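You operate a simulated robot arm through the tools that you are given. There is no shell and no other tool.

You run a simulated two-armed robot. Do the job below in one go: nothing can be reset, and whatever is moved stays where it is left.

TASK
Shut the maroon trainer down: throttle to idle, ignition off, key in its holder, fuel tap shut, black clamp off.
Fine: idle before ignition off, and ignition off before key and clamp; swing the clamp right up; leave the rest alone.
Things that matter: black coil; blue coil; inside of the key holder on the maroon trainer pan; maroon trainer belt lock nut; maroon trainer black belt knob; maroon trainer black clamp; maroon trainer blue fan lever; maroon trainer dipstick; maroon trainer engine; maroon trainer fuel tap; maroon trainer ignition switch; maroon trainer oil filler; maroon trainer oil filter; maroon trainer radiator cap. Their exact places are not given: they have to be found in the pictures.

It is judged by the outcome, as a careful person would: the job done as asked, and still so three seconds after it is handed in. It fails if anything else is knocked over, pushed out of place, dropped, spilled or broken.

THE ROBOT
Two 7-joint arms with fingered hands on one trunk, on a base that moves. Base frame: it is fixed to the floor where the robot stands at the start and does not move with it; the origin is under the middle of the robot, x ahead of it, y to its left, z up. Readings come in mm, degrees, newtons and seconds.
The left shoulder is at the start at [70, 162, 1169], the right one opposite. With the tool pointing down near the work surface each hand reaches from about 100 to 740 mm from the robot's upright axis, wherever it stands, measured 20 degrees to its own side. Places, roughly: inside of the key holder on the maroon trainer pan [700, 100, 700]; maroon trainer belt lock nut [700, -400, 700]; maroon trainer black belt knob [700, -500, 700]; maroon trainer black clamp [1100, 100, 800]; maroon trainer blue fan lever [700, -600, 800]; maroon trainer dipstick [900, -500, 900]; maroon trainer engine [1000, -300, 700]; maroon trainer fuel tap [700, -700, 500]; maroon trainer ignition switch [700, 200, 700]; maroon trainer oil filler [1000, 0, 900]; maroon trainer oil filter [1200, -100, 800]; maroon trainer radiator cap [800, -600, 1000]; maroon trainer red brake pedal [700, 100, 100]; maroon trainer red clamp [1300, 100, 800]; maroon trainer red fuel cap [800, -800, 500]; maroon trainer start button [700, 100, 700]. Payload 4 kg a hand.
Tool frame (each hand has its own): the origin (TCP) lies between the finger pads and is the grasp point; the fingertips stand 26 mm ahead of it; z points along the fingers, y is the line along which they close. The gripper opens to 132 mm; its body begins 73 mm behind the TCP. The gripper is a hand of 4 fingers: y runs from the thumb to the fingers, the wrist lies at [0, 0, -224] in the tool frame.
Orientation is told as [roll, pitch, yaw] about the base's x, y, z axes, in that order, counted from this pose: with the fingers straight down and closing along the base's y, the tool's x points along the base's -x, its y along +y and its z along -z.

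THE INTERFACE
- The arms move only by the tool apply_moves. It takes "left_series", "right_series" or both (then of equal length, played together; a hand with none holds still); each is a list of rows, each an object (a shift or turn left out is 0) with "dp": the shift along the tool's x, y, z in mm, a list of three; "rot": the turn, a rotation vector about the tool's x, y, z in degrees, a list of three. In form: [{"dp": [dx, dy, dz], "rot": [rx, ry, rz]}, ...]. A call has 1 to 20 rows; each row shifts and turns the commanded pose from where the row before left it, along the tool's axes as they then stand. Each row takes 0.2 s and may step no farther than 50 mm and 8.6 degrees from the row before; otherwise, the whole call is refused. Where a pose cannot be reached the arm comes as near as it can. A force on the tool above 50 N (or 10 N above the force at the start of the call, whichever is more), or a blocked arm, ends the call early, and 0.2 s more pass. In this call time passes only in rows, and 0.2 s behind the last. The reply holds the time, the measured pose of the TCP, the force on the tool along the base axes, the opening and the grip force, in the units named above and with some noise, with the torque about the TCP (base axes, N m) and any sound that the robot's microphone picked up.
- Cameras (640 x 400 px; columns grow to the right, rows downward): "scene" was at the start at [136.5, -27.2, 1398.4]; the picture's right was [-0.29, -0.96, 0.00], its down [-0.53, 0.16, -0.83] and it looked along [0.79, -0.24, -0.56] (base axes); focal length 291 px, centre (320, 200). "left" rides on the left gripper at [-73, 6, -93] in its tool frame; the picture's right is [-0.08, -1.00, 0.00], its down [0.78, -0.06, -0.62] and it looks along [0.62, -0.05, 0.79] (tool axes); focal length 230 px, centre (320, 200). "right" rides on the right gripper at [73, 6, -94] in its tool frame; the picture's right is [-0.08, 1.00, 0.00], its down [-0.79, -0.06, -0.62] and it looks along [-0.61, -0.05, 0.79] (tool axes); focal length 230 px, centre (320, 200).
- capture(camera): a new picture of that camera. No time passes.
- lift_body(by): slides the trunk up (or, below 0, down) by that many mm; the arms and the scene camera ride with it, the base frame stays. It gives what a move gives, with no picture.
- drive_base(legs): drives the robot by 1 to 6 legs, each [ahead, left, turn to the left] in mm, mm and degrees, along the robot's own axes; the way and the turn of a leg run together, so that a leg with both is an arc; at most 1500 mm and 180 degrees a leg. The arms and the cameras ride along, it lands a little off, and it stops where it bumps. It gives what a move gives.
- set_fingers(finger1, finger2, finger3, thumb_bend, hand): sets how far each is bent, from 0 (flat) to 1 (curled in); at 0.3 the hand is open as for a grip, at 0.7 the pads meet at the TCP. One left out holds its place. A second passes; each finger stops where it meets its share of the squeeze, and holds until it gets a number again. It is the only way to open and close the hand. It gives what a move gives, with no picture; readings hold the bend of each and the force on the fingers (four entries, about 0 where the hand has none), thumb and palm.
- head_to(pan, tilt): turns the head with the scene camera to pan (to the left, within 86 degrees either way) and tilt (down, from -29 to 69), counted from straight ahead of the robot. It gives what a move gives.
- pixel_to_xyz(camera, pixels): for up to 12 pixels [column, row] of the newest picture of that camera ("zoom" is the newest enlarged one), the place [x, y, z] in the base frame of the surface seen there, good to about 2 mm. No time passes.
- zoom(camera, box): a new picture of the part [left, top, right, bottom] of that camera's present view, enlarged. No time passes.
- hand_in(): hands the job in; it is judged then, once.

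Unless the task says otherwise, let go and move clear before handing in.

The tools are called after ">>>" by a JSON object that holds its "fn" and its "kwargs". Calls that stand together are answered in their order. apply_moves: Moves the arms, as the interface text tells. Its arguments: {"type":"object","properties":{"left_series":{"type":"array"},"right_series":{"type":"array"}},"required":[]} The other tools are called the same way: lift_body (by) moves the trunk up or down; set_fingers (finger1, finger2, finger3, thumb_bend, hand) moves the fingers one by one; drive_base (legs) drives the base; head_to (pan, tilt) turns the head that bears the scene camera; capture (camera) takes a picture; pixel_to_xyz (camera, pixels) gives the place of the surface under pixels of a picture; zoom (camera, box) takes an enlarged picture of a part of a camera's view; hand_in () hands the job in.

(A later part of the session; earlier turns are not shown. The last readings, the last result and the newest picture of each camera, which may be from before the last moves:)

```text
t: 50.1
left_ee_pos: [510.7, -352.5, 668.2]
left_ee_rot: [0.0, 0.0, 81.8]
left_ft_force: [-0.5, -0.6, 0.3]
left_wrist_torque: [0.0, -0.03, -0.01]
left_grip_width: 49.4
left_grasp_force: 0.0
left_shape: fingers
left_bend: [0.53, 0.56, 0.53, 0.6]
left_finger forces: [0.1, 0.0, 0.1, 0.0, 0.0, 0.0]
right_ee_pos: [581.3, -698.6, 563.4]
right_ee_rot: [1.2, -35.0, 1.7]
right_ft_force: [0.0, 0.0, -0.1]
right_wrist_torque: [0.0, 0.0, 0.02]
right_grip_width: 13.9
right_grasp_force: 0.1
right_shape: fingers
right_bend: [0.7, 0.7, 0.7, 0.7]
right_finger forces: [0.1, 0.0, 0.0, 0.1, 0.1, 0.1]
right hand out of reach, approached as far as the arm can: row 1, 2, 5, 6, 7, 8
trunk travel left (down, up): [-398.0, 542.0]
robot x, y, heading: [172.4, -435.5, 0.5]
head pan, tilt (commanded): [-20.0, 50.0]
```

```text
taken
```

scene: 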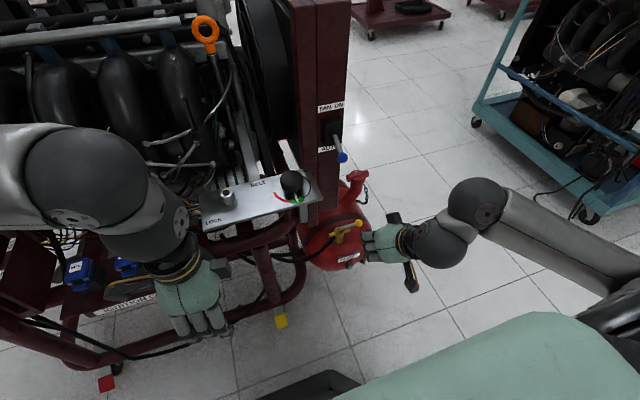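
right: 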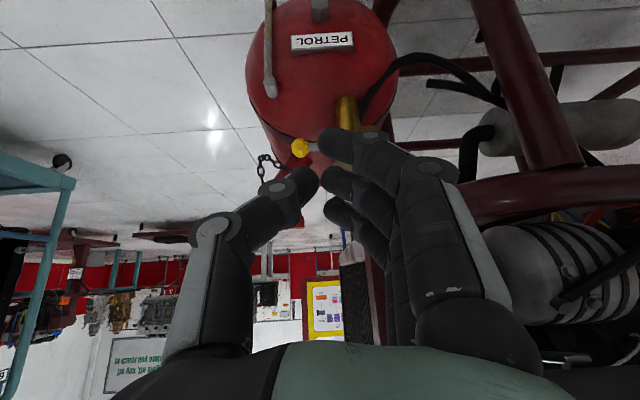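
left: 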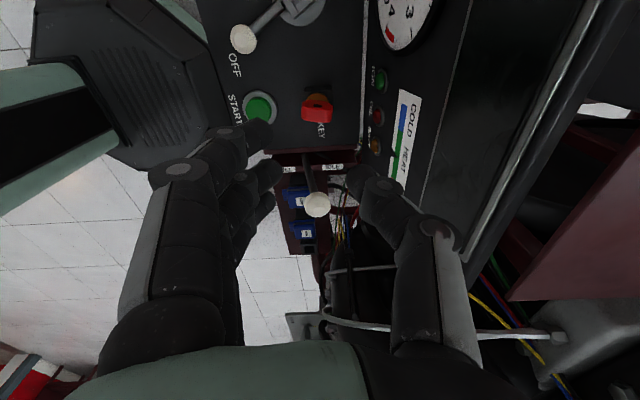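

The arm swung into a cleaner pose at (581, -699, 563), and the tap is now clearly visible in the scene view near (345, 230). I'll zoom in on it.

>>> {"fn": "zoom", "kwargs": {"camera": "scene", "box": [300, 170, 420, 280]}}

>>> {"fn": "pixel_to_xyz", "kwargs": {"camera": "zoom", "pixels": [[320, 200]]}}

>>> {"fn": "zoom", "kwargs": {"camera": "scene", "box": [325, 210, 370, 245]}}

```text
3.64 times, centred on (360, 225) of scene
```

zoom: 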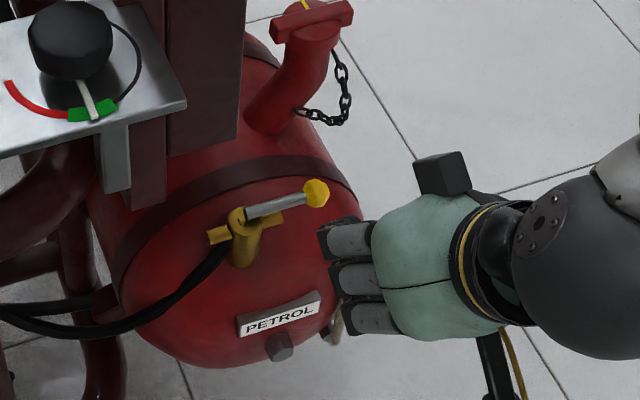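

```text
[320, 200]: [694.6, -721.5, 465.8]
```

```text
11.43 times, centred on (348, 228) of scene
```

zoom: 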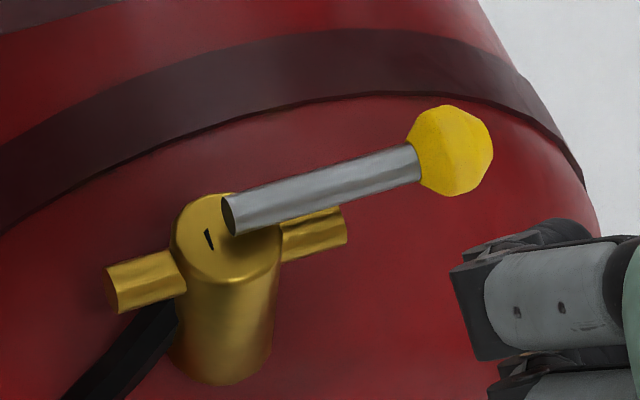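

I'll measure the tap's ball, rod, body top and stubs in this zoomed view.

>>> {"fn": "pixel_to_xyz", "kwargs": {"camera": "zoom", "pixels": [[455, 150], [425, 150], [485, 150], [455, 115], [400, 165], [300, 190], [240, 210], [200, 245], [225, 240], [120, 290], [325, 235], [225, 360]]}}

>>> {"fn": "pixel_to_xyz", "kwargs": {"camera": "scene", "pixels": [[341, 157], [337, 140], [336, 152], [330, 130], [355, 180], [366, 190], [325, 170], [318, 200], [305, 190], [343, 200], [360, 240], [378, 240]]}}

```text
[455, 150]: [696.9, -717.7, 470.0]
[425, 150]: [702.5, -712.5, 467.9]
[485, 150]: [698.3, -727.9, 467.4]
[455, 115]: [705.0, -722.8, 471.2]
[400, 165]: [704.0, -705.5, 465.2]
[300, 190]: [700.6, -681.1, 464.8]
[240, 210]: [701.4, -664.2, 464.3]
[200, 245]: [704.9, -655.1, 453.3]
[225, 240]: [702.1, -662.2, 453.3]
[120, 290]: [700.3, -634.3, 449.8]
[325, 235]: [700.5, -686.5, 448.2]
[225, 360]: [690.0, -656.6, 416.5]
```

```text
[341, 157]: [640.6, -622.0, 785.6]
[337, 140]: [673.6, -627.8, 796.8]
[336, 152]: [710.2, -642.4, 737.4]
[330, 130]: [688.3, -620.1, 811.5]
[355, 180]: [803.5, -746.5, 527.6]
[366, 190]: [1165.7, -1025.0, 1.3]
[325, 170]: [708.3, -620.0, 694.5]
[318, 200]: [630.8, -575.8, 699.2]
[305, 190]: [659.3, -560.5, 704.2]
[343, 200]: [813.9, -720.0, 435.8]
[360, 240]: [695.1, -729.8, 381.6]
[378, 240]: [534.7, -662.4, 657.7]
```

The tap axis is at about (703, -660), its rod at z ≈ 460 and its ball at about (704, -720, 462). First I'll check gently whether the handle turns towards +x, approaching the ball from the front with the closed right fingertips.

>>> {"fn": "apply_moves", "kwargs": {"right_series": [{"dp": [3.3, -9.7, 33]}, {"dp": [3.3, -9.7, 33]}, {"dp": [3.3, -9.7, 33]}]}}

>>> {"fn": "capture", "kwargs": {"camera": "right"}}

>>> {"fn": "zoom", "kwargs": {"camera": "scene", "box": [300, 170, 420, 280]}}

```text
t: 50.9
left_ee_pos: [510.1, -352.5, 667.2]
left_ee_rot: [-0.1, 0.0, 81.9]
left_ft_force: [0.3, -0.5, 0.4]
left_wrist_torque: [-0.01, -0.01, -0.02]
left_grip_width: 49.3
left_grasp_force: 0.2
left_shape: fingers
left_bend: [0.53, 0.56, 0.53, 0.6]
left_finger forces: [0.1, 0.0, 0.0, 0.0, 0.0, 0.0]
right_ee_pos: [629.9, -724.6, 475.0]
right_ee_rot: [1.3, -34.9, 1.7]
right_ft_force: [0.6, -0.2, -0.1]
right_wrist_torque: [0.01, -0.01, 0.03]
right_grip_width: 14.3
right_grasp_force: 0.1
right_shape: fingers
right_bend: [0.7, 0.7, 0.7, 0.7]
right_finger forces: [0.0, 0.1, 0.0, 0.0, 0.0, 0.0]
trunk travel left (down, up): [-398.0, 542.0]
robot x, y, heading: [168.3, -434.9, 0.6]
head pan, tilt (commanded): [-20.0, 50.0]
```

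```text
taken
```

right: 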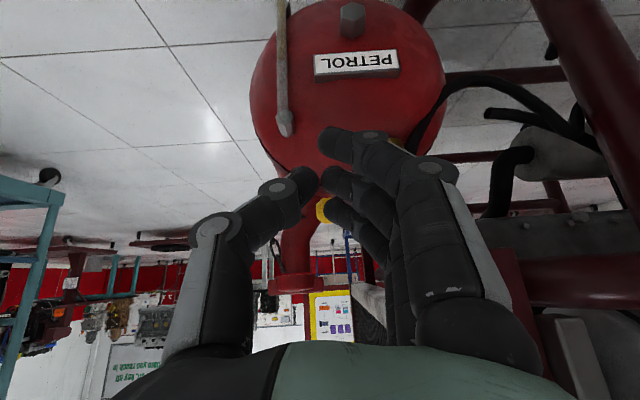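

```text
3.64 times, centred on (360, 225) of scene
```

zoom: 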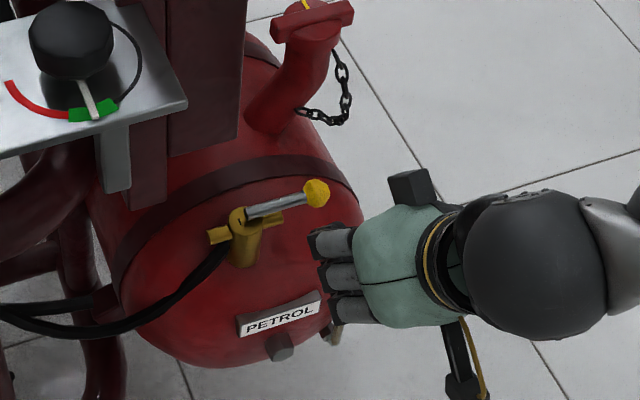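

The ball is visible behind the front finger at (322, 208). I'll measure the finger against the ball for alignment.

>>> {"fn": "pixel_to_xyz", "kwargs": {"camera": "right", "pixels": [[322, 210], [332, 205], [340, 210], [350, 222], [330, 180], [325, 140], [308, 180], [318, 203]]}}

```text
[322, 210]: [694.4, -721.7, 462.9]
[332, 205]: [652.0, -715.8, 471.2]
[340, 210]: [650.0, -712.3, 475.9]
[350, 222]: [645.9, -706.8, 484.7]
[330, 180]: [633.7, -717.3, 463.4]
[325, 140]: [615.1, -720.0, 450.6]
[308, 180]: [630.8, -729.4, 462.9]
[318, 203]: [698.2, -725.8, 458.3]
```

The front finger is about 10 mm above and 6 mm to the side of the ball's centre. I'll line it up and push forward in small steps to test this direction.

>>> {"fn": "apply_moves", "kwargs": {"right_series": [{"dp": [-16.8, -6, 21.4]}, {"dp": [-4.9, 0, 3.4]}, {"dp": [-4.1, 0, 2.8]}, {"dp": [-4.1, 0, 2.8]}]}}

>>> {"fn": "zoom", "kwargs": {"camera": "scene", "box": [300, 170, 420, 280]}}

```text
t: 51.9
left_ee_pos: [509.5, -351.3, 666.9]
left_ee_rot: [0.0, 0.0, 81.9]
left_ft_force: [-1.3, -0.1, -0.4]
left_wrist_torque: [0.0, 0.01, 0.01]
left_grip_width: 49.6
left_grasp_force: 0.0
left_shape: fingers
left_bend: [0.53, 0.56, 0.53, 0.6]
left_finger forces: [0.1, 0.0, 0.0, 0.0, 0.1, 0.0]
right_ee_pos: [673.4, -729.3, 467.5]
right_ee_rot: [1.0, -35.0, 1.7]
right_ft_force: [-7.5, -3.4, 8.6]
right_wrist_torque: [0.03, -0.21, -0.1]
right_grip_width: 14.1
right_grasp_force: 5.9
right_shape: fingers
right_bend: [0.7, 0.7, 0.74, 0.7]
right_finger forces: [0.0, 0.0, 12.3, 0.1, 0.0, 0.1]
trunk travel left (down, up): [-398.0, 542.0]
robot x, y, heading: [171.9, -433.8, 0.7]
head pan, tilt (commanded): [-20.0, 50.0]
```

```text
3.64 times, centred on (360, 225) of scene
```

zoom: 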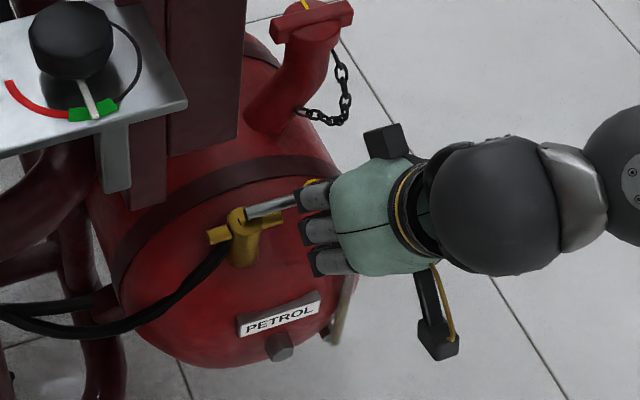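

The front finger presses with about 12 N, partly on top of the ball, and the handle hasn't clearly moved. I'll look from the hand camera.

>>> {"fn": "capture", "kwargs": {"camera": "right"}}

>>> {"fn": "zoom", "kwargs": {"camera": "right", "box": [260, 140, 400, 260]}}

>>> {"fn": "pixel_to_xyz", "kwargs": {"camera": "scene", "pixels": [[358, 220], [350, 223], [345, 226], [340, 228]]}}

```text
taken
```

right: 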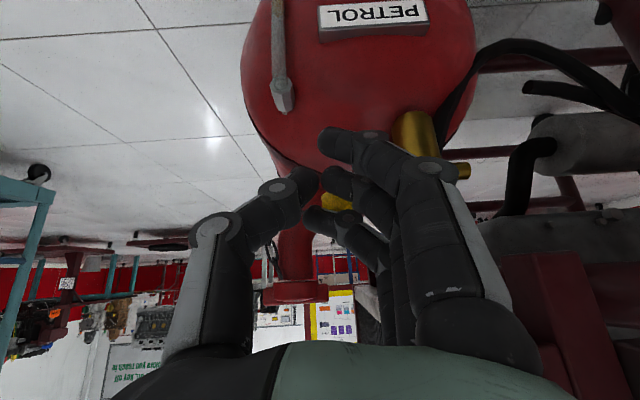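

```text
3.33 times, centred on (330, 200) of right
```

zoom: 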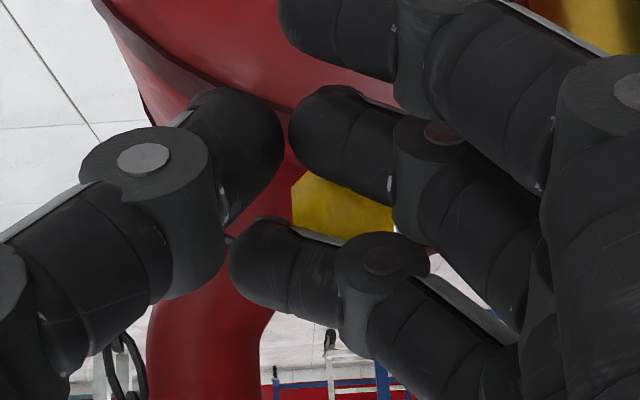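

```text
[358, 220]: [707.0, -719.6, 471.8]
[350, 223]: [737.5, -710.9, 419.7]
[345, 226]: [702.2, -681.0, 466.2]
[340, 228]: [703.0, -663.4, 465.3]
```

The handle didn't budge under about 7.5 N towards +x (rod still at x ≈ 702), so it must turn towards -x, and the ball is just wedged between fingers. I'll back off along the tool axis and turn the hand a quarter turn so thumb and fingers can straddle the rod.

>>> {"fn": "apply_moves", "kwargs": {"right_series": [{"dp": [2, 0, -20]}, {"dp": [4, 0, -35]}, {"dp": [4, 0, -35]}, {"dp": [4, 0, -25]}]}}

>>> {"fn": "apply_moves", "kwargs": {"right_series": [{"rot": [0, 0, -8]}, {"rot": [0, 0, -8]}, {"rot": [0, 0, -8]}, {"rot": [0, 0, -8]}, {"rot": [0, 0, -8]}, {"rot": [0, 0, -8]}]}}

>>> {"fn": "zoom", "kwargs": {"camera": "scene", "box": [300, 170, 460, 300]}}

>>> {"fn": "capture", "kwargs": {"camera": "scene"}}

```text
t: 52.9
left_ee_pos: [510.9, -352.5, 668.0]
left_ee_rot: [0.0, 0.1, 81.9]
left_ft_force: [-0.7, 0.3, 0.2]
left_wrist_torque: [0.03, 0.02, -0.03]
left_grip_width: 49.2
left_grasp_force: 0.1
left_shape: fingers
left_bend: [0.53, 0.56, 0.53, 0.6]
left_finger forces: [0.0, 0.0, 0.0, 0.0, 0.0, 0.0]
right_ee_pos: [593.0, -732.9, 553.6]
right_ee_rot: [1.3, -34.8, 1.8]
right_ft_force: [-0.9, 0.1, 0.2]
right_wrist_torque: [-0.01, 0.0, -0.04]
right_grip_width: 14.2
right_grasp_force: 0.1
right_shape: fingers
right_bend: [0.7, 0.7, 0.7, 0.7]
right_finger forces: [0.0, 0.0, 0.0, 0.1, 0.1, 0.0]
trunk travel left (down, up): [-398.0, 542.0]
robot x, y, heading: [173.7, -429.4, 0.5]
head pan, tilt (commanded): [-20.0, 50.0]
```

```text
t: 54.3
left_ee_pos: [511.0, -351.6, 666.0]
left_ee_rot: [0.0, 0.0, 81.9]
left_ft_force: [0.0, -0.3, 0.4]
left_wrist_torque: [0.0, 0.02, 0.0]
left_grip_width: 49.1
left_grasp_force: 0.0
left_shape: fingers
left_bend: [0.53, 0.56, 0.53, 0.6]
left_finger forces: [0.0, 0.0, 0.1, 0.0, 0.0, 0.0]
right_ee_pos: [595.6, -733.8, 553.8]
right_ee_rot: [-26.8, -23.2, 55.8]
right_ft_force: [0.2, -0.5, 0.7]
right_wrist_torque: [0.03, -0.03, 0.02]
right_grip_width: 14.4
right_grasp_force: 0.2
right_shape: fingers
right_bend: [0.7, 0.7, 0.7, 0.7]
right_finger forces: [0.0, 0.0, 0.0, 0.0, 0.0, 0.0]
trunk travel left (down, up): [-398.0, 542.0]
robot x, y, heading: [172.6, -432.9, 0.7]
head pan, tilt (commanded): [-20.0, 50.0]
```

```text
3.08 times, centred on (380, 235) of scene
```

zoom: 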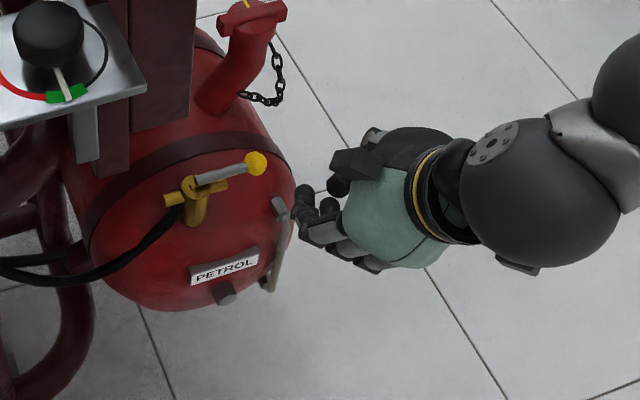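

```text
taken
```

scene: 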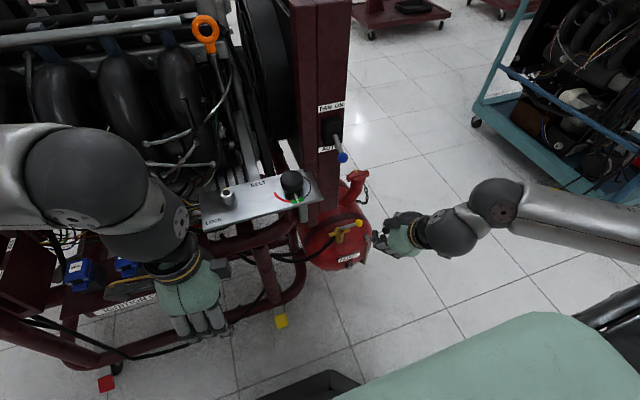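

The 48° turn worked without a reach problem. I'll finish the quarter turn.

>>> {"fn": "apply_moves", "kwargs": {"right_series": [{"rot": [0, 0, -8]}, {"rot": [0, 0, -8]}, {"rot": [0, 0, -8]}, {"rot": [0, 0, -8]}, {"rot": [0, 0, -8]}]}}

>>> {"fn": "set_fingers", "kwargs": {"hand": "right", "finger1": 0.5, "finger2": 0.5, "finger3": 0.4, "thumb_bend": 0.5}}

>>> {"fn": "capture", "kwargs": {"camera": "right"}}

>>> {"fn": "zoom", "kwargs": {"camera": "scene", "box": [300, 170, 460, 300]}}

```text
t: 55.5
left_ee_pos: [511.5, -351.2, 666.3]
left_ee_rot: [0.0, 0.0, 81.9]
left_ft_force: [-0.2, 1.3, -0.2]
left_wrist_torque: [0.01, 0.01, 0.03]
left_grip_width: 49.6
left_grasp_force: 0.0
left_shape: fingers
left_bend: [0.53, 0.56, 0.53, 0.6]
left_finger forces: [0.0, 0.0, 0.1, 0.0, 0.0, 0.1]
right_ee_pos: [595.5, -734.0, 553.4]
right_ee_rot: [-34.8, -2.0, 90.8]
right_ft_force: [0.0, 0.5, 0.2]
right_wrist_torque: [-0.02, 0.03, -0.01]
right_grip_width: 14.2
right_grasp_force: 0.2
right_shape: fingers
right_bend: [0.7, 0.7, 0.7, 0.7]
right_finger forces: [0.0, 0.1, 0.0, 0.0, 0.0, 0.0]
trunk travel left (down, up): [-398.0, 542.0]
robot x, y, heading: [170.8, -429.8, 0.3]
head pan, tilt (commanded): [-20.0, 50.0]
```

```text
t: 56.5
left_ee_pos: [510.6, -352.2, 667.2]
left_ee_rot: [0.0, -0.1, 81.9]
left_ft_force: [0.1, -0.3, 0.4]
left_wrist_torque: [0.03, 0.02, 0.0]
left_grip_width: 49.3
left_grasp_force: 0.1
left_shape: fingers
left_bend: [0.53, 0.56, 0.53, 0.6]
left_finger forces: [0.0, 0.0, 0.1, 0.0, 0.1, 0.1]
right_ee_pos: [595.5, -733.6, 553.4]
right_ee_rot: [-34.8, -2.2, 90.8]
right_ft_force: [0.6, -0.2, 0.7]
right_wrist_torque: [0.03, -0.01, 0.0]
right_grip_width: 70.0
right_grasp_force: 0.1
right_shape: fingers
right_bend: [0.5, 0.5, 0.4, 0.5]
right_finger forces: [0.0, 0.1, 0.0, 0.1, 0.0, 0.0]
trunk travel left (down, up): [-398.0, 542.0]
robot x, y, heading: [170.3, -432.4, 0.7]
head pan, tilt (commanded): [-20.0, 50.0]
```

```text
taken
```

right: 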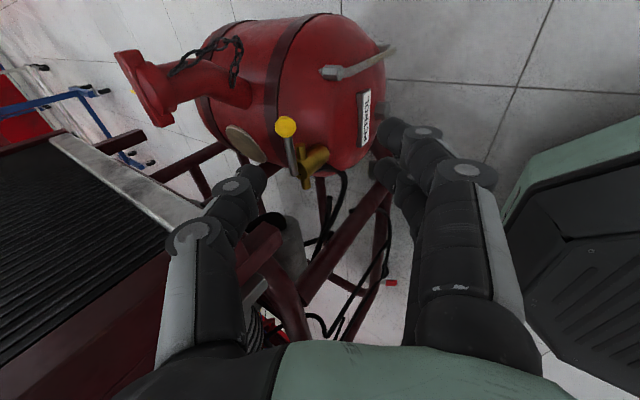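

```text
3.08 times, centred on (380, 235) of scene
```

zoom: 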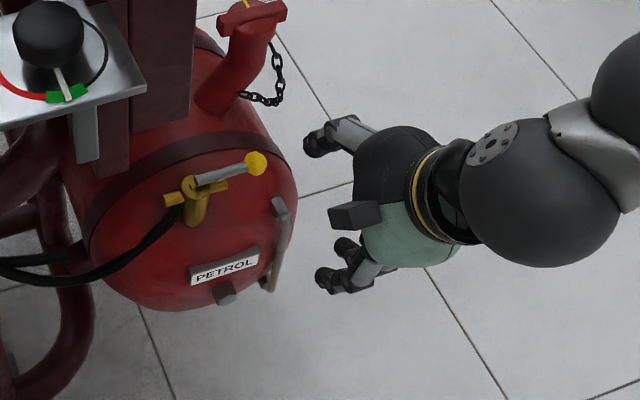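

The hand now straddles along the right plane, and the ball is seen at (285, 127) in the hand view. I'll check the level gauge's position beside the tap before approaching.

>>> {"fn": "pixel_to_xyz", "kwargs": {"camera": "scene", "pixels": [[367, 237], [369, 242], [366, 255], [345, 227], [359, 223], [353, 215]]}}

>>> {"fn": "pixel_to_xyz", "kwargs": {"camera": "right", "pixels": [[333, 73], [345, 65], [325, 72], [285, 127], [290, 145], [312, 165], [320, 110], [385, 50], [245, 135], [350, 120], [240, 95], [255, 180]]}}

```text
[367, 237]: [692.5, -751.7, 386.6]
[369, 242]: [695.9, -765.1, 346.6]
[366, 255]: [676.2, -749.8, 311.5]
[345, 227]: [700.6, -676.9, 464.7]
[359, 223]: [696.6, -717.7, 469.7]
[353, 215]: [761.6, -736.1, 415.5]
```

```text
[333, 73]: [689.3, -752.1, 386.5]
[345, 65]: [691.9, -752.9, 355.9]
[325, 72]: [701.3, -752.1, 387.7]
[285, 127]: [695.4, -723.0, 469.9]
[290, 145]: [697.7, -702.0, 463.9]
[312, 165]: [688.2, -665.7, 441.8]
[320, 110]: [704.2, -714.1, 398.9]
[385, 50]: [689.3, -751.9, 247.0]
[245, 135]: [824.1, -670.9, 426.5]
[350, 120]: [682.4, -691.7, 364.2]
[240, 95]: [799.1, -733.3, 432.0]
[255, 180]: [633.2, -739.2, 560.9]
```

The gauge top is at z ≈ 388 and the tank at about 399, so the fingers' path at z ≈ 415 or above is clear. I'll narrow the opening and advance most of the way along the tool axis.

>>> {"fn": "set_fingers", "kwargs": {"hand": "right", "finger1": 0.55, "finger2": 0.55, "finger3": 0.5, "thumb_bend": 0.55}}

>>> {"fn": "apply_moves", "kwargs": {"right_series": [{"dp": [-11.6, -36.5, 0]}, {"dp": [0, 0, 32]}, {"dp": [0, 0, 32]}, {"dp": [0, 0, 22]}]}}

>>> {"fn": "capture", "kwargs": {"camera": "right"}}

>>> {"fn": "zoom", "kwargs": {"camera": "scene", "box": [300, 170, 420, 280]}}

```text
t: 57.5
left_ee_pos: [511.7, -352.1, 666.8]
left_ee_rot: [-0.1, 0.1, 81.8]
left_ft_force: [-0.4, -0.5, 0.1]
left_wrist_torque: [0.0, 0.0, 0.0]
left_grip_width: 49.6
left_grasp_force: 0.2
left_shape: fingers
left_bend: [0.53, 0.56, 0.53, 0.6]
left_finger forces: [0.0, 0.0, 0.0, 0.0, 0.0, 0.0]
right_ee_pos: [595.8, -733.8, 553.5]
right_ee_rot: [-34.8, -2.1, 90.7]
right_ft_force: [-0.4, 1.0, 0.4]
right_wrist_torque: [-0.01, 0.0, 0.02]
right_grip_width: 55.2
right_grasp_force: 0.1
right_shape: fingers
right_bend: [0.55, 0.55, 0.5, 0.55]
right_finger forces: [0.0, 0.0, 0.1, 0.0, 0.1, 0.1]
trunk travel left (down, up): [-398.0, 542.0]
robot x, y, heading: [175.6, -435.0, 0.6]
head pan, tilt (commanded): [-20.0, 50.0]
```

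```text
t: 58.5
left_ee_pos: [510.4, -351.4, 666.2]
left_ee_rot: [0.1, 0.2, 81.9]
left_ft_force: [-0.3, 0.0, -0.4]
left_wrist_torque: [-0.03, -0.03, -0.01]
left_grip_width: 49.5
left_grasp_force: 0.1
left_shape: fingers
left_bend: [0.53, 0.56, 0.53, 0.6]
left_finger forces: [0.0, 0.0, 0.0, 0.0, 0.1, 0.0]
right_ee_pos: [674.7, -719.3, 503.0]
right_ee_rot: [-34.7, -2.1, 90.9]
right_ft_force: [-0.3, 0.9, -0.4]
right_wrist_torque: [-0.01, 0.01, -0.01]
right_grip_width: 54.8
right_grasp_force: 0.0
right_shape: fingers
right_bend: [0.55, 0.55, 0.5, 0.55]
right_finger forces: [0.0, 0.0, 0.0, 0.0, 0.1, 0.1]
trunk travel left (down, up): [-398.0, 542.0]
robot x, y, heading: [172.1, -433.8, 0.4]
head pan, tilt (commanded): [-20.0, 50.0]
```

```text
taken
```

right: 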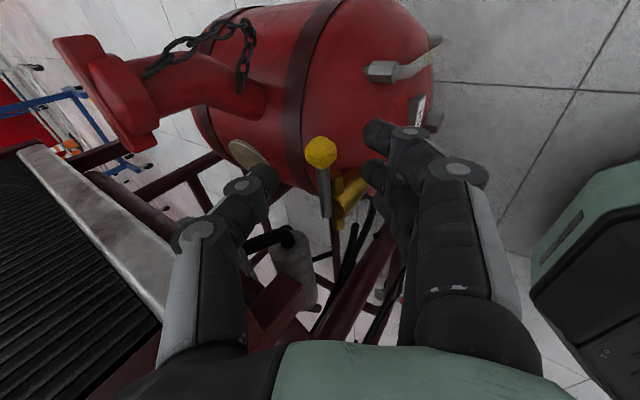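

```text
3.64 times, centred on (360, 225) of scene
```

zoom: 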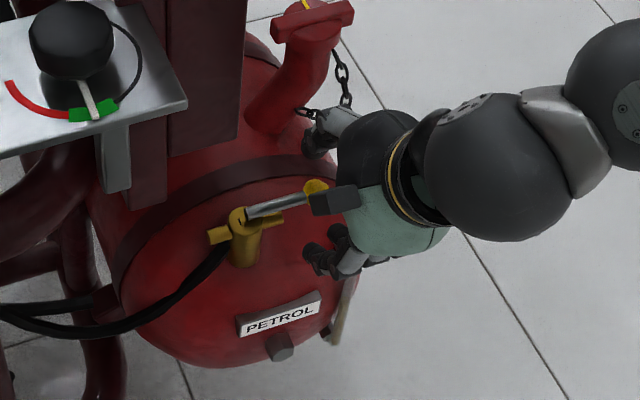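

The ball is dead centre at (320, 152). I'll advance another 36 mm along the tool axis.

>>> {"fn": "apply_moves", "kwargs": {"right_series": [{"dp": [1, 0, 14]}, {"dp": [1, 0, 12]}, {"dp": [0, 0, 10]}]}}

>>> {"fn": "capture", "kwargs": {"camera": "right"}}

>>> {"fn": "zoom", "kwargs": {"camera": "scene", "box": [300, 170, 420, 280]}}

```text
t: 59.3
left_ee_pos: [510.4, -351.4, 665.8]
left_ee_rot: [0.1, 0.0, 81.9]
left_ft_force: [-0.9, 0.4, 0.6]
left_wrist_torque: [-0.01, 0.0, -0.01]
left_grip_width: 49.4
left_grasp_force: 0.1
left_shape: fingers
left_bend: [0.53, 0.56, 0.53, 0.6]
left_finger forces: [0.0, 0.1, 0.0, 0.0, 0.0, 0.1]
right_ee_pos: [695.7, -720.0, 473.1]
right_ee_rot: [-34.8, -2.1, 90.8]
right_ft_force: [0.2, -0.8, -0.5]
right_wrist_torque: [0.03, 0.0, 0.02]
right_grip_width: 55.1
right_grasp_force: 0.1
right_shape: fingers
right_bend: [0.55, 0.55, 0.5, 0.55]
right_finger forces: [0.0, 0.1, 0.1, 0.1, 0.0, 0.0]
trunk travel left (down, up): [-398.0, 542.0]
robot x, y, heading: [169.3, -433.9, 0.5]
head pan, tilt (commanded): [-20.0, 50.0]
```

```text
taken
```

right: 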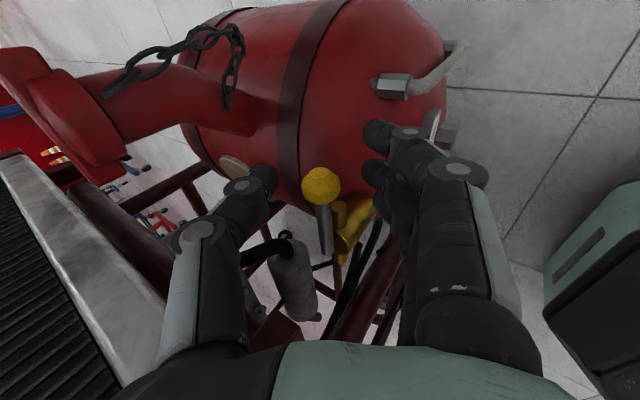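

```text
3.64 times, centred on (360, 225) of scene
```

zoom: 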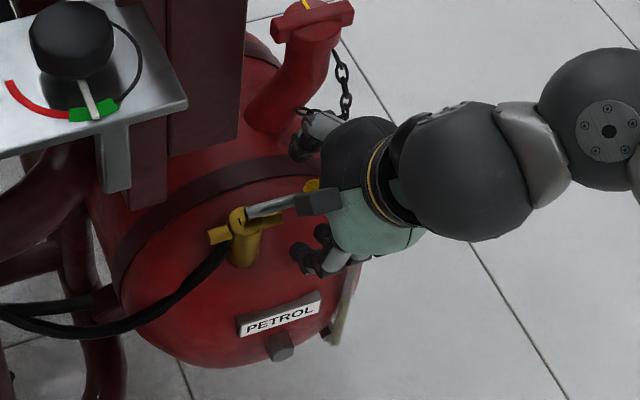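

The ball is now between the thumb and fingers at (321, 186). I'll close lightly on it.

>>> {"fn": "set_fingers", "kwargs": {"hand": "right", "finger1": 0.62, "finger2": 0.64, "finger3": 0.5, "thumb_bend": 0.65}}

>>> {"fn": "capture", "kwargs": {"camera": "right"}}

```text
t: 60.3
left_ee_pos: [510.3, -352.3, 666.1]
left_ee_rot: [0.1, -0.1, 81.9]
left_ft_force: [0.8, -0.9, 0.5]
left_wrist_torque: [0.02, -0.01, 0.01]
left_grip_width: 49.3
left_grasp_force: 0.2
left_shape: fingers
left_bend: [0.53, 0.56, 0.53, 0.6]
left_finger forces: [0.1, 0.0, 0.0, 0.0, 0.0, 0.0]
right_ee_pos: [695.6, -720.6, 473.1]
right_ee_rot: [-34.8, -2.1, 90.8]
right_ft_force: [0.5, -0.7, 0.0]
right_wrist_torque: [0.04, -0.01, 0.0]
right_grip_width: 30.3
right_grasp_force: 0.1
right_shape: fingers
right_bend: [0.62, 0.64, 0.5, 0.65]
right_finger forces: [0.0, 0.0, 0.0, 0.0, 0.3, 0.0]
trunk travel left (down, up): [-398.0, 542.0]
robot x, y, heading: [169.3, -434.6, 0.5]
head pan, tilt (commanded): [-20.0, 50.0]
```

```text
taken
```

right: 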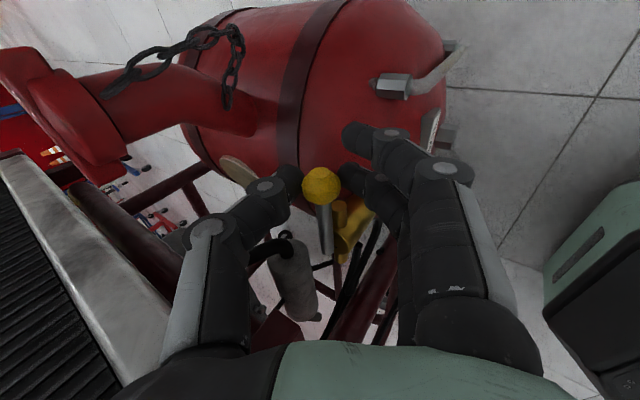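

The thumb is just touching behind the ball. I'll draw it towards -x along its arc, turning the hand about its own axis as it goes, and start with a short test.

>>> {"fn": "apply_moves", "kwargs": {"right_series": [{"dp": [-0.58, 6.85, -4.76], "rot": [0, 0, 8]}, {"dp": [-0.79, 6.89, -4.67], "rot": [0, 0, 8]}, {"dp": [-0.97, 6.99, -4.48], "rot": [0, 0, 8]}]}}

>>> {"fn": "capture", "kwargs": {"camera": "right"}}

>>> {"fn": "zoom", "kwargs": {"camera": "scene", "box": [300, 170, 420, 280]}}

```text
t: 61.1
left_ee_pos: [510.0, -352.0, 666.2]
left_ee_rot: [0.0, 0.0, 81.9]
left_ft_force: [0.0, 0.3, -0.3]
left_wrist_torque: [-0.03, 0.01, -0.01]
left_grip_width: 49.4
left_grasp_force: 0.0
left_shape: fingers
left_bend: [0.53, 0.56, 0.53, 0.6]
left_finger forces: [0.1, 0.1, 0.0, 0.0, 0.0, 0.0]
right_ee_pos: [670.7, -716.2, 473.8]
right_ee_rot: [-31.8, -15.6, 70.3]
right_ft_force: [0.1, -2.3, 0.8]
right_wrist_torque: [0.0, 0.0, -0.03]
right_grip_width: 31.3
right_grasp_force: 0.7
right_shape: fingers
right_bend: [0.62, 0.64, 0.5, 0.64]
right_finger forces: [0.0, 0.0, 0.1, 0.0, 1.3, 0.0]
trunk travel left (down, up): [-398.0, 542.0]
robot x, y, heading: [171.4, -436.0, 0.5]
head pan, tilt (commanded): [-20.0, 50.0]
```

```text
taken
```

right: 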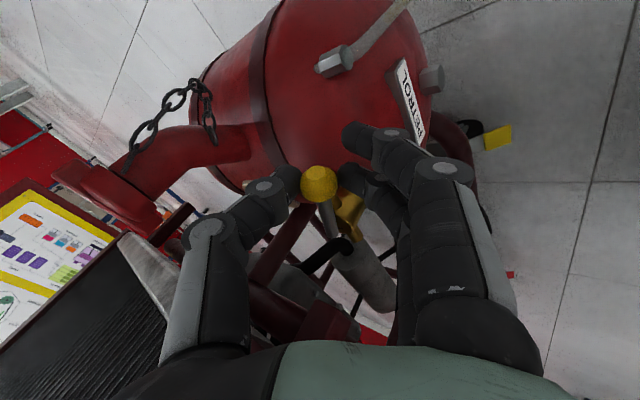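

```text
3.64 times, centred on (360, 225) of scene
```

zoom: 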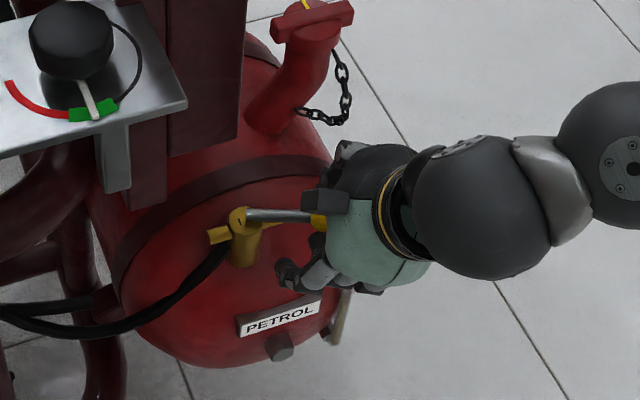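

The handle turns towards -x easily, with only about 1.3 N on the thumb. I'll carry on through the rest of the arc.

>>> {"fn": "apply_moves", "kwargs": {"right_series": [{"dp": [-1.13, 7.13, -4.21], "rot": [0, 0, 8]}, {"dp": [-1.23, 7.32, -3.86], "rot": [0, 0, 8]}, {"dp": [-1.28, 7.52, -3.43], "rot": [0, 0, 8]}, {"dp": [-1.27, 7.73, -2.94], "rot": [0, 0, 8]}]}}

>>> {"fn": "capture", "kwargs": {"camera": "right"}}

>>> {"fn": "zoom", "kwargs": {"camera": "scene", "box": [300, 170, 420, 280]}}

```text
t: 62.1
left_ee_pos: [510.4, -352.0, 665.9]
left_ee_rot: [0.0, 0.0, 81.8]
left_ft_force: [-0.3, -0.1, 1.2]
left_wrist_torque: [0.02, -0.01, 0.02]
left_grip_width: 49.3
left_grasp_force: 0.1
left_shape: fingers
left_bend: [0.53, 0.56, 0.53, 0.6]
left_finger forces: [0.1, 0.1, 0.0, 0.0, 0.1, 0.0]
right_ee_pos: [644.5, -692.9, 474.8]
right_ee_rot: [-19.3, -29.5, 39.0]
right_ft_force: [0.0, -0.2, 0.8]
right_wrist_torque: [0.0, 0.01, 0.01]
right_grip_width: 31.0
right_grasp_force: 0.7
right_shape: fingers
right_bend: [0.62, 0.64, 0.5, 0.65]
right_finger forces: [0.0, 0.5, 0.1, 0.0, 1.1, 0.1]
trunk travel left (down, up): [-398.0, 542.0]
robot x, y, heading: [168.9, -434.8, 0.5]
head pan, tilt (commanded): [-20.0, 50.0]
```

```text
taken
```

right: 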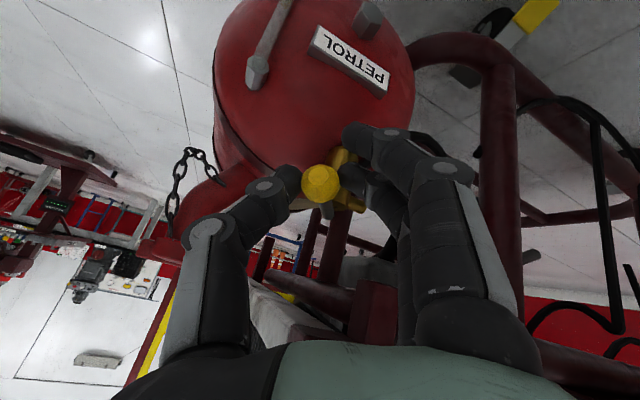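

```text
3.64 times, centred on (360, 225) of scene
```

zoom: 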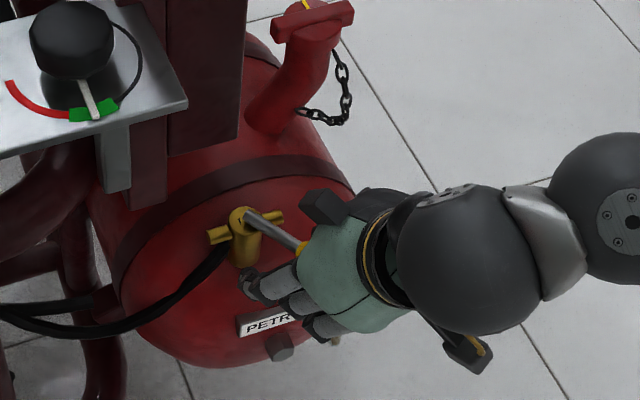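

The handle is past halfway, about 56°, with light contact. I'll finish the arc towards 90°.

>>> {"fn": "apply_moves", "kwargs": {"right_series": [{"dp": [-1.21, 7.93, -2.39], "rot": [0, 0, 8]}, {"dp": [-1.09, 8.1, -1.79], "rot": [0, 0, 8]}, {"dp": [-0.93, 8.24, -1.15], "rot": [0, 0, 8]}, {"dp": [-0.74, 8.32, -0.5], "rot": [0, 0, 8]}]}}

>>> {"fn": "capture", "kwargs": {"camera": "right"}}

>>> {"fn": "zoom", "kwargs": {"camera": "scene", "box": [300, 170, 420, 280]}}

```text
t: 63.1
left_ee_pos: [511.0, -352.3, 667.0]
left_ee_rot: [0.0, 0.0, 81.8]
left_ft_force: [-0.4, -0.7, 0.4]
left_wrist_torque: [0.0, 0.01, 0.01]
left_grip_width: 49.4
left_grasp_force: 0.1
left_shape: fingers
left_bend: [0.53, 0.56, 0.53, 0.6]
left_finger forces: [0.0, 0.0, 0.0, 0.0, 0.0, 0.1]
right_ee_pos: [633.8, -663.2, 475.2]
right_ee_rot: [1.4, -34.8, 1.6]
right_ft_force: [0.5, 0.4, -0.8]
right_wrist_torque: [0.02, -0.02, -0.01]
right_grip_width: 30.2
right_grasp_force: 0.7
right_shape: fingers
right_bend: [0.62, 0.63, 0.5, 0.65]
right_finger forces: [0.0, 0.8, 0.1, 0.1, 0.6, 0.0]
trunk travel left (down, up): [-398.0, 542.0]
robot x, y, heading: [171.8, -432.1, 0.5]
head pan, tilt (commanded): [-20.0, 50.0]
```

```text
taken
```

right: 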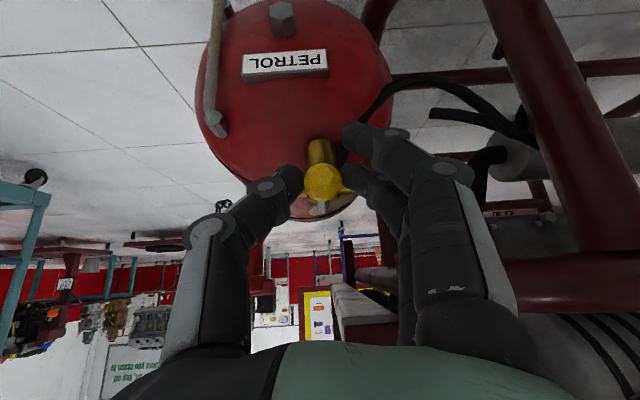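

```text
3.64 times, centred on (360, 225) of scene
```

zoom: 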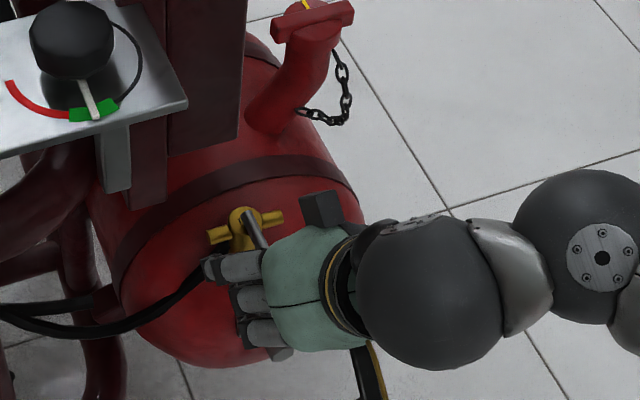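

The handle is about 88° round, pointing at the robot, across the pipe. I'll nudge a little further in +y to find the stop.

>>> {"fn": "apply_moves", "kwargs": {"right_series": [{"dp": [0, 4, 0]}, {"dp": [0, 4, 0]}, {"dp": [0, 3, 0]}]}}

>>> {"fn": "capture", "kwargs": {"camera": "right"}}

>>> {"fn": "zoom", "kwargs": {"camera": "scene", "box": [310, 190, 390, 260]}}

```text
t: 63.9
left_ee_pos: [510.8, -352.5, 667.1]
left_ee_rot: [0.0, 0.0, 82.0]
left_ft_force: [-0.2, 0.2, -0.3]
left_wrist_torque: [0.03, 0.01, 0.05]
left_grip_width: 49.3
left_grasp_force: 0.1
left_shape: fingers
left_bend: [0.53, 0.56, 0.53, 0.6]
left_finger forces: [0.0, 0.0, 0.1, 0.0, 0.1, 0.1]
right_ee_pos: [634.0, -653.6, 476.8]
right_ee_rot: [1.1, -34.8, 1.7]
right_ft_force: [-2.9, -8.5, 2.3]
right_wrist_torque: [-0.18, 0.0, -0.23]
right_grip_width: 37.3
right_grasp_force: 4.4
right_shape: fingers
right_bend: [0.62, 0.64, 0.5, 0.63]
right_finger forces: [0.0, 0.0, 0.0, 0.0, 8.5, 0.0]
trunk travel left (down, up): [-398.0, 542.0]
robot x, y, heading: [173.3, -433.9, 0.4]
head pan, tilt (commanded): [-20.0, 50.0]
```

```text
taken
```

right: 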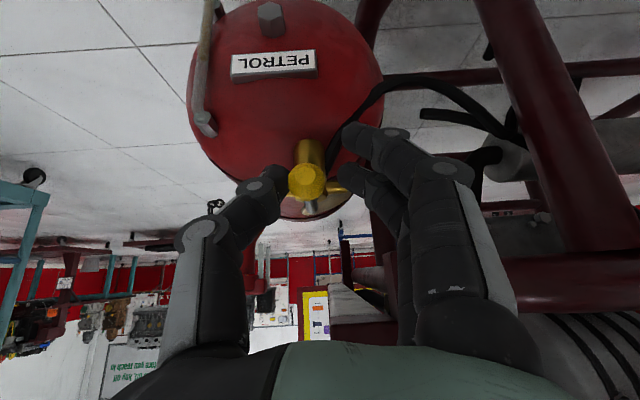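

```text
5.71 times, centred on (350, 225) of scene
```

zoom: 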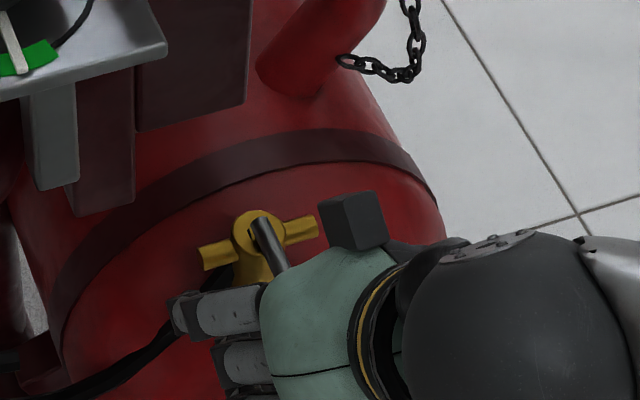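

Force rose to 8.5 N, so the handle has reached its closed stop, 90° across the pipe. I'll relieve, open and back away along the tool axis.

>>> {"fn": "apply_moves", "kwargs": {"right_series": [{"dp": [0, -7, 0]}]}}

>>> {"fn": "set_fingers", "kwargs": {"hand": "right", "finger1": 0.52, "finger2": 0.52, "finger3": 0.5, "thumb_bend": 0.55}}

>>> {"fn": "apply_moves", "kwargs": {"right_series": [{"dp": [0, 0, -20]}, {"dp": [0, 0, -30]}, {"dp": [0, 0, -40]}, {"dp": [5, -15, -30]}]}}

>>> {"fn": "capture", "kwargs": {"camera": "right"}}

>>> {"fn": "zoom", "kwargs": {"camera": "scene", "box": [300, 170, 420, 280]}}

```text
t: 64.3
left_ee_pos: [510.6, -351.5, 666.5]
left_ee_rot: [0.0, 0.1, 82.0]
left_ft_force: [-0.8, -0.2, -0.7]
left_wrist_torque: [0.02, -0.02, 0.01]
left_grip_width: 49.4
left_grasp_force: 0.2
left_shape: fingers
left_bend: [0.53, 0.56, 0.53, 0.6]
left_finger forces: [0.0, 0.1, 0.0, 0.1, 0.1, 0.0]
right_ee_pos: [634.6, -658.8, 476.5]
right_ee_rot: [1.2, -34.7, 1.8]
right_ft_force: [-2.2, -3.7, -0.3]
right_wrist_torque: [-0.04, 0.01, -0.05]
right_grip_width: 33.8
right_grasp_force: 1.3
right_shape: fingers
right_bend: [0.62, 0.64, 0.5, 0.64]
right_finger forces: [0.0, 0.2, 0.1, 0.0, 3.3, 0.0]
trunk travel left (down, up): [-398.0, 542.0]
robot x, y, heading: [167.3, -431.7, 0.4]
head pan, tilt (commanded): [-20.0, 50.0]
```

```text
t: 65.3
left_ee_pos: [511.7, -351.7, 666.3]
left_ee_rot: [-0.1, 0.0, 81.8]
left_ft_force: [0.0, -0.3, -0.1]
left_wrist_torque: [-0.03, 0.0, 0.0]
left_grip_width: 49.5
left_grasp_force: 0.0
left_shape: fingers
left_bend: [0.53, 0.56, 0.53, 0.6]
left_finger forces: [0.0, 0.0, 0.0, 0.1, 0.0, 0.1]
right_ee_pos: [634.6, -660.0, 475.8]
right_ee_rot: [1.2, -34.9, 1.7]
right_ft_force: [0.5, 0.2, -0.4]
right_wrist_torque: [0.01, -0.05, 0.01]
right_grip_width: 58.6
right_grasp_force: 0.1
right_shape: fingers
right_bend: [0.52, 0.52, 0.5, 0.55]
right_finger forces: [0.1, 0.1, 0.0, 0.1, 0.0, 0.0]
trunk travel left (down, up): [-398.0, 542.0]
robot x, y, heading: [171.4, -429.7, 0.6]
head pan, tilt (commanded): [-20.0, 50.0]
```

```text
t: 66.3
left_ee_pos: [510.5, -351.6, 667.4]
left_ee_rot: [-0.1, -0.2, 81.8]
left_ft_force: [-0.1, 0.2, 0.4]
left_wrist_torque: [-0.01, 0.01, 0.01]
left_grip_width: 49.6
left_grasp_force: 0.1
left_shape: fingers
left_bend: [0.53, 0.56, 0.53, 0.6]
left_finger forces: [0.0, 0.0, 0.1, 0.0, 0.1, 0.0]
right_ee_pos: [578.7, -679.8, 557.1]
right_ee_rot: [1.2, -34.8, 1.7]
right_ft_force: [-0.8, -0.1, 0.1]
right_wrist_torque: [0.02, 0.03, 0.0]
right_grip_width: 59.1
right_grasp_force: 0.0
right_shape: fingers
right_bend: [0.52, 0.52, 0.5, 0.55]
right_finger forces: [0.0, 0.0, 0.0, 0.0, 0.1, 0.0]
right hand out of reach, approached as far as the arm can: row 4
trunk travel left (down, up): [-398.0, 542.0]
robot x, y, heading: [172.5, -431.5, 0.4]
head pan, tilt (commanded): [-20.0, 50.0]
```

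```text
taken
```

right: 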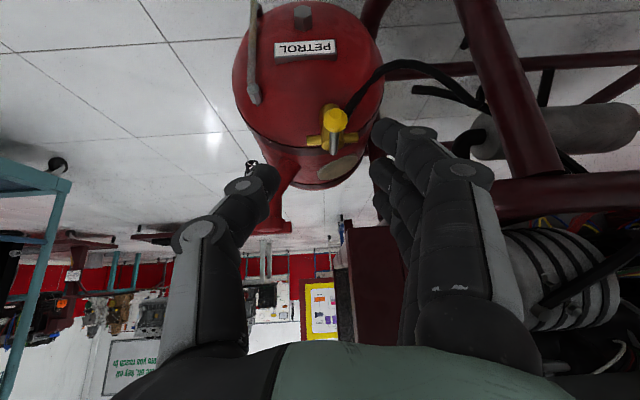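

```text
3.64 times, centred on (360, 225) of scene
```

zoom: 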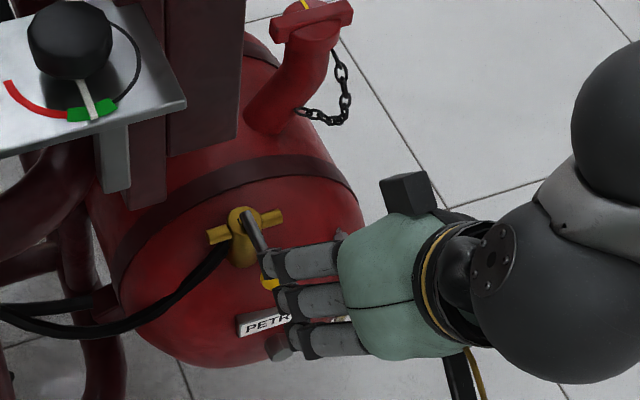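

The tap handle now points towards the robot, across its stubs, and the hand is clear. I'll back the base away, raise the trunk again, and look around for a route to the black clamp on the far left side.

>>> {"fn": "drive_base", "kwargs": {"legs": [[-250, 0, 0]]}}

>>> {"fn": "lift_body", "kwargs": {"by": 250}}

>>> {"fn": "head_to", "kwargs": {"pan": -15, "tilt": 35}}

>>> {"fn": "capture", "kwargs": {"camera": "scene"}}

```text
t: 68.1
left_ee_pos: [260.0, -353.6, 666.0]
left_ee_rot: [0.0, -0.1, 82.1]
left_ft_force: [-0.3, -0.7, -0.8]
left_wrist_torque: [0.0, 0.02, -0.02]
left_grip_width: 49.4
left_grasp_force: 0.0
left_shape: fingers
left_bend: [0.53, 0.56, 0.53, 0.6]
left_finger forces: [0.0, 0.0, 0.0, 0.0, 0.1, 0.0]
right_ee_pos: [328.2, -680.7, 558.0]
right_ee_rot: [1.2, -34.9, 1.9]
right_ft_force: [0.6, -0.4, 0.9]
right_wrist_torque: [0.01, -0.01, -0.02]
right_grip_width: 59.0
right_grasp_force: 0.1
right_shape: fingers
right_bend: [0.52, 0.52, 0.5, 0.55]
right_finger forces: [0.0, 0.0, 0.0, 0.0, 0.0, 0.0]
trunk travel left (down, up): [-398.0, 542.0]
robot x, y, heading: [-81.1, -435.0, 0.4]
head pan, tilt (commanded): [-20.0, 50.0]
```

```text
t: 70.7
left_ee_pos: [260.7, -354.5, 915.5]
left_ee_rot: [0.0, 0.0, 82.0]
left_ft_force: [-1.2, 0.3, -0.5]
left_wrist_torque: [0.05, 0.0, -0.04]
left_grip_width: 49.3
left_grasp_force: 0.1
left_shape: fingers
left_bend: [0.53, 0.56, 0.53, 0.6]
left_finger forces: [0.0, 0.0, 0.1, 0.1, 0.1, 0.0]
right_ee_pos: [328.4, -681.1, 807.1]
right_ee_rot: [1.3, -34.9, 1.9]
right_ft_force: [0.6, 0.6, 0.3]
right_wrist_torque: [0.02, 0.0, -0.02]
right_grip_width: 59.0
right_grasp_force: 0.0
right_shape: fingers
right_bend: [0.52, 0.52, 0.5, 0.55]
right_finger forces: [0.0, 0.1, 0.1, 0.0, 0.0, 0.0]
trunk travel left (down, up): [-648.0, 292.0]
robot x, y, heading: [-78.8, -438.4, 0.5]
head pan, tilt (commanded): [-20.0, 50.0]
```

```text
t: 71.5
left_ee_pos: [260.3, -353.4, 917.0]
left_ee_rot: [-0.2, 0.0, 82.0]
left_ft_force: [0.1, 0.5, -0.3]
left_wrist_torque: [0.02, -0.02, -0.01]
left_grip_width: 49.6
left_grasp_force: 0.1
left_shape: fingers
left_bend: [0.53, 0.56, 0.53, 0.6]
left_finger forces: [0.1, 0.1, 0.0, 0.0, 0.0, 0.0]
right_ee_pos: [327.6, -681.6, 807.5]
right_ee_rot: [1.2, -34.8, 1.8]
right_ft_force: [-0.3, 0.9, -0.3]
right_wrist_torque: [0.0, -0.02, 0.01]
right_grip_width: 58.8
right_grasp_force: 0.0
right_shape: fingers
right_bend: [0.52, 0.52, 0.5, 0.55]
right_finger forces: [0.0, 0.0, 0.0, 0.0, 0.1, 0.0]
trunk travel left (down, up): [-648.0, 292.0]
robot x, y, heading: [-80.1, -437.2, 0.6]
head pan, tilt (commanded): [-15.0, 35.0]
```

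```text
taken
```

scene: 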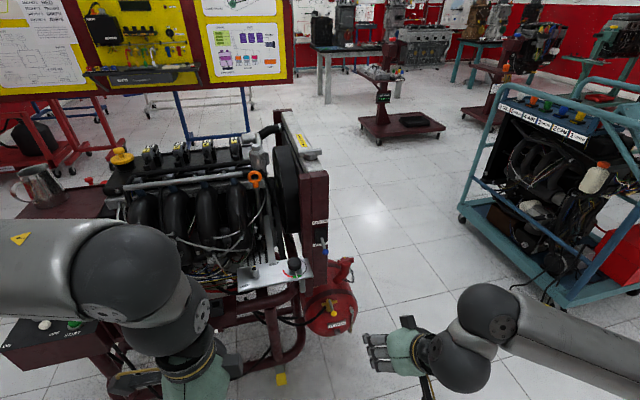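

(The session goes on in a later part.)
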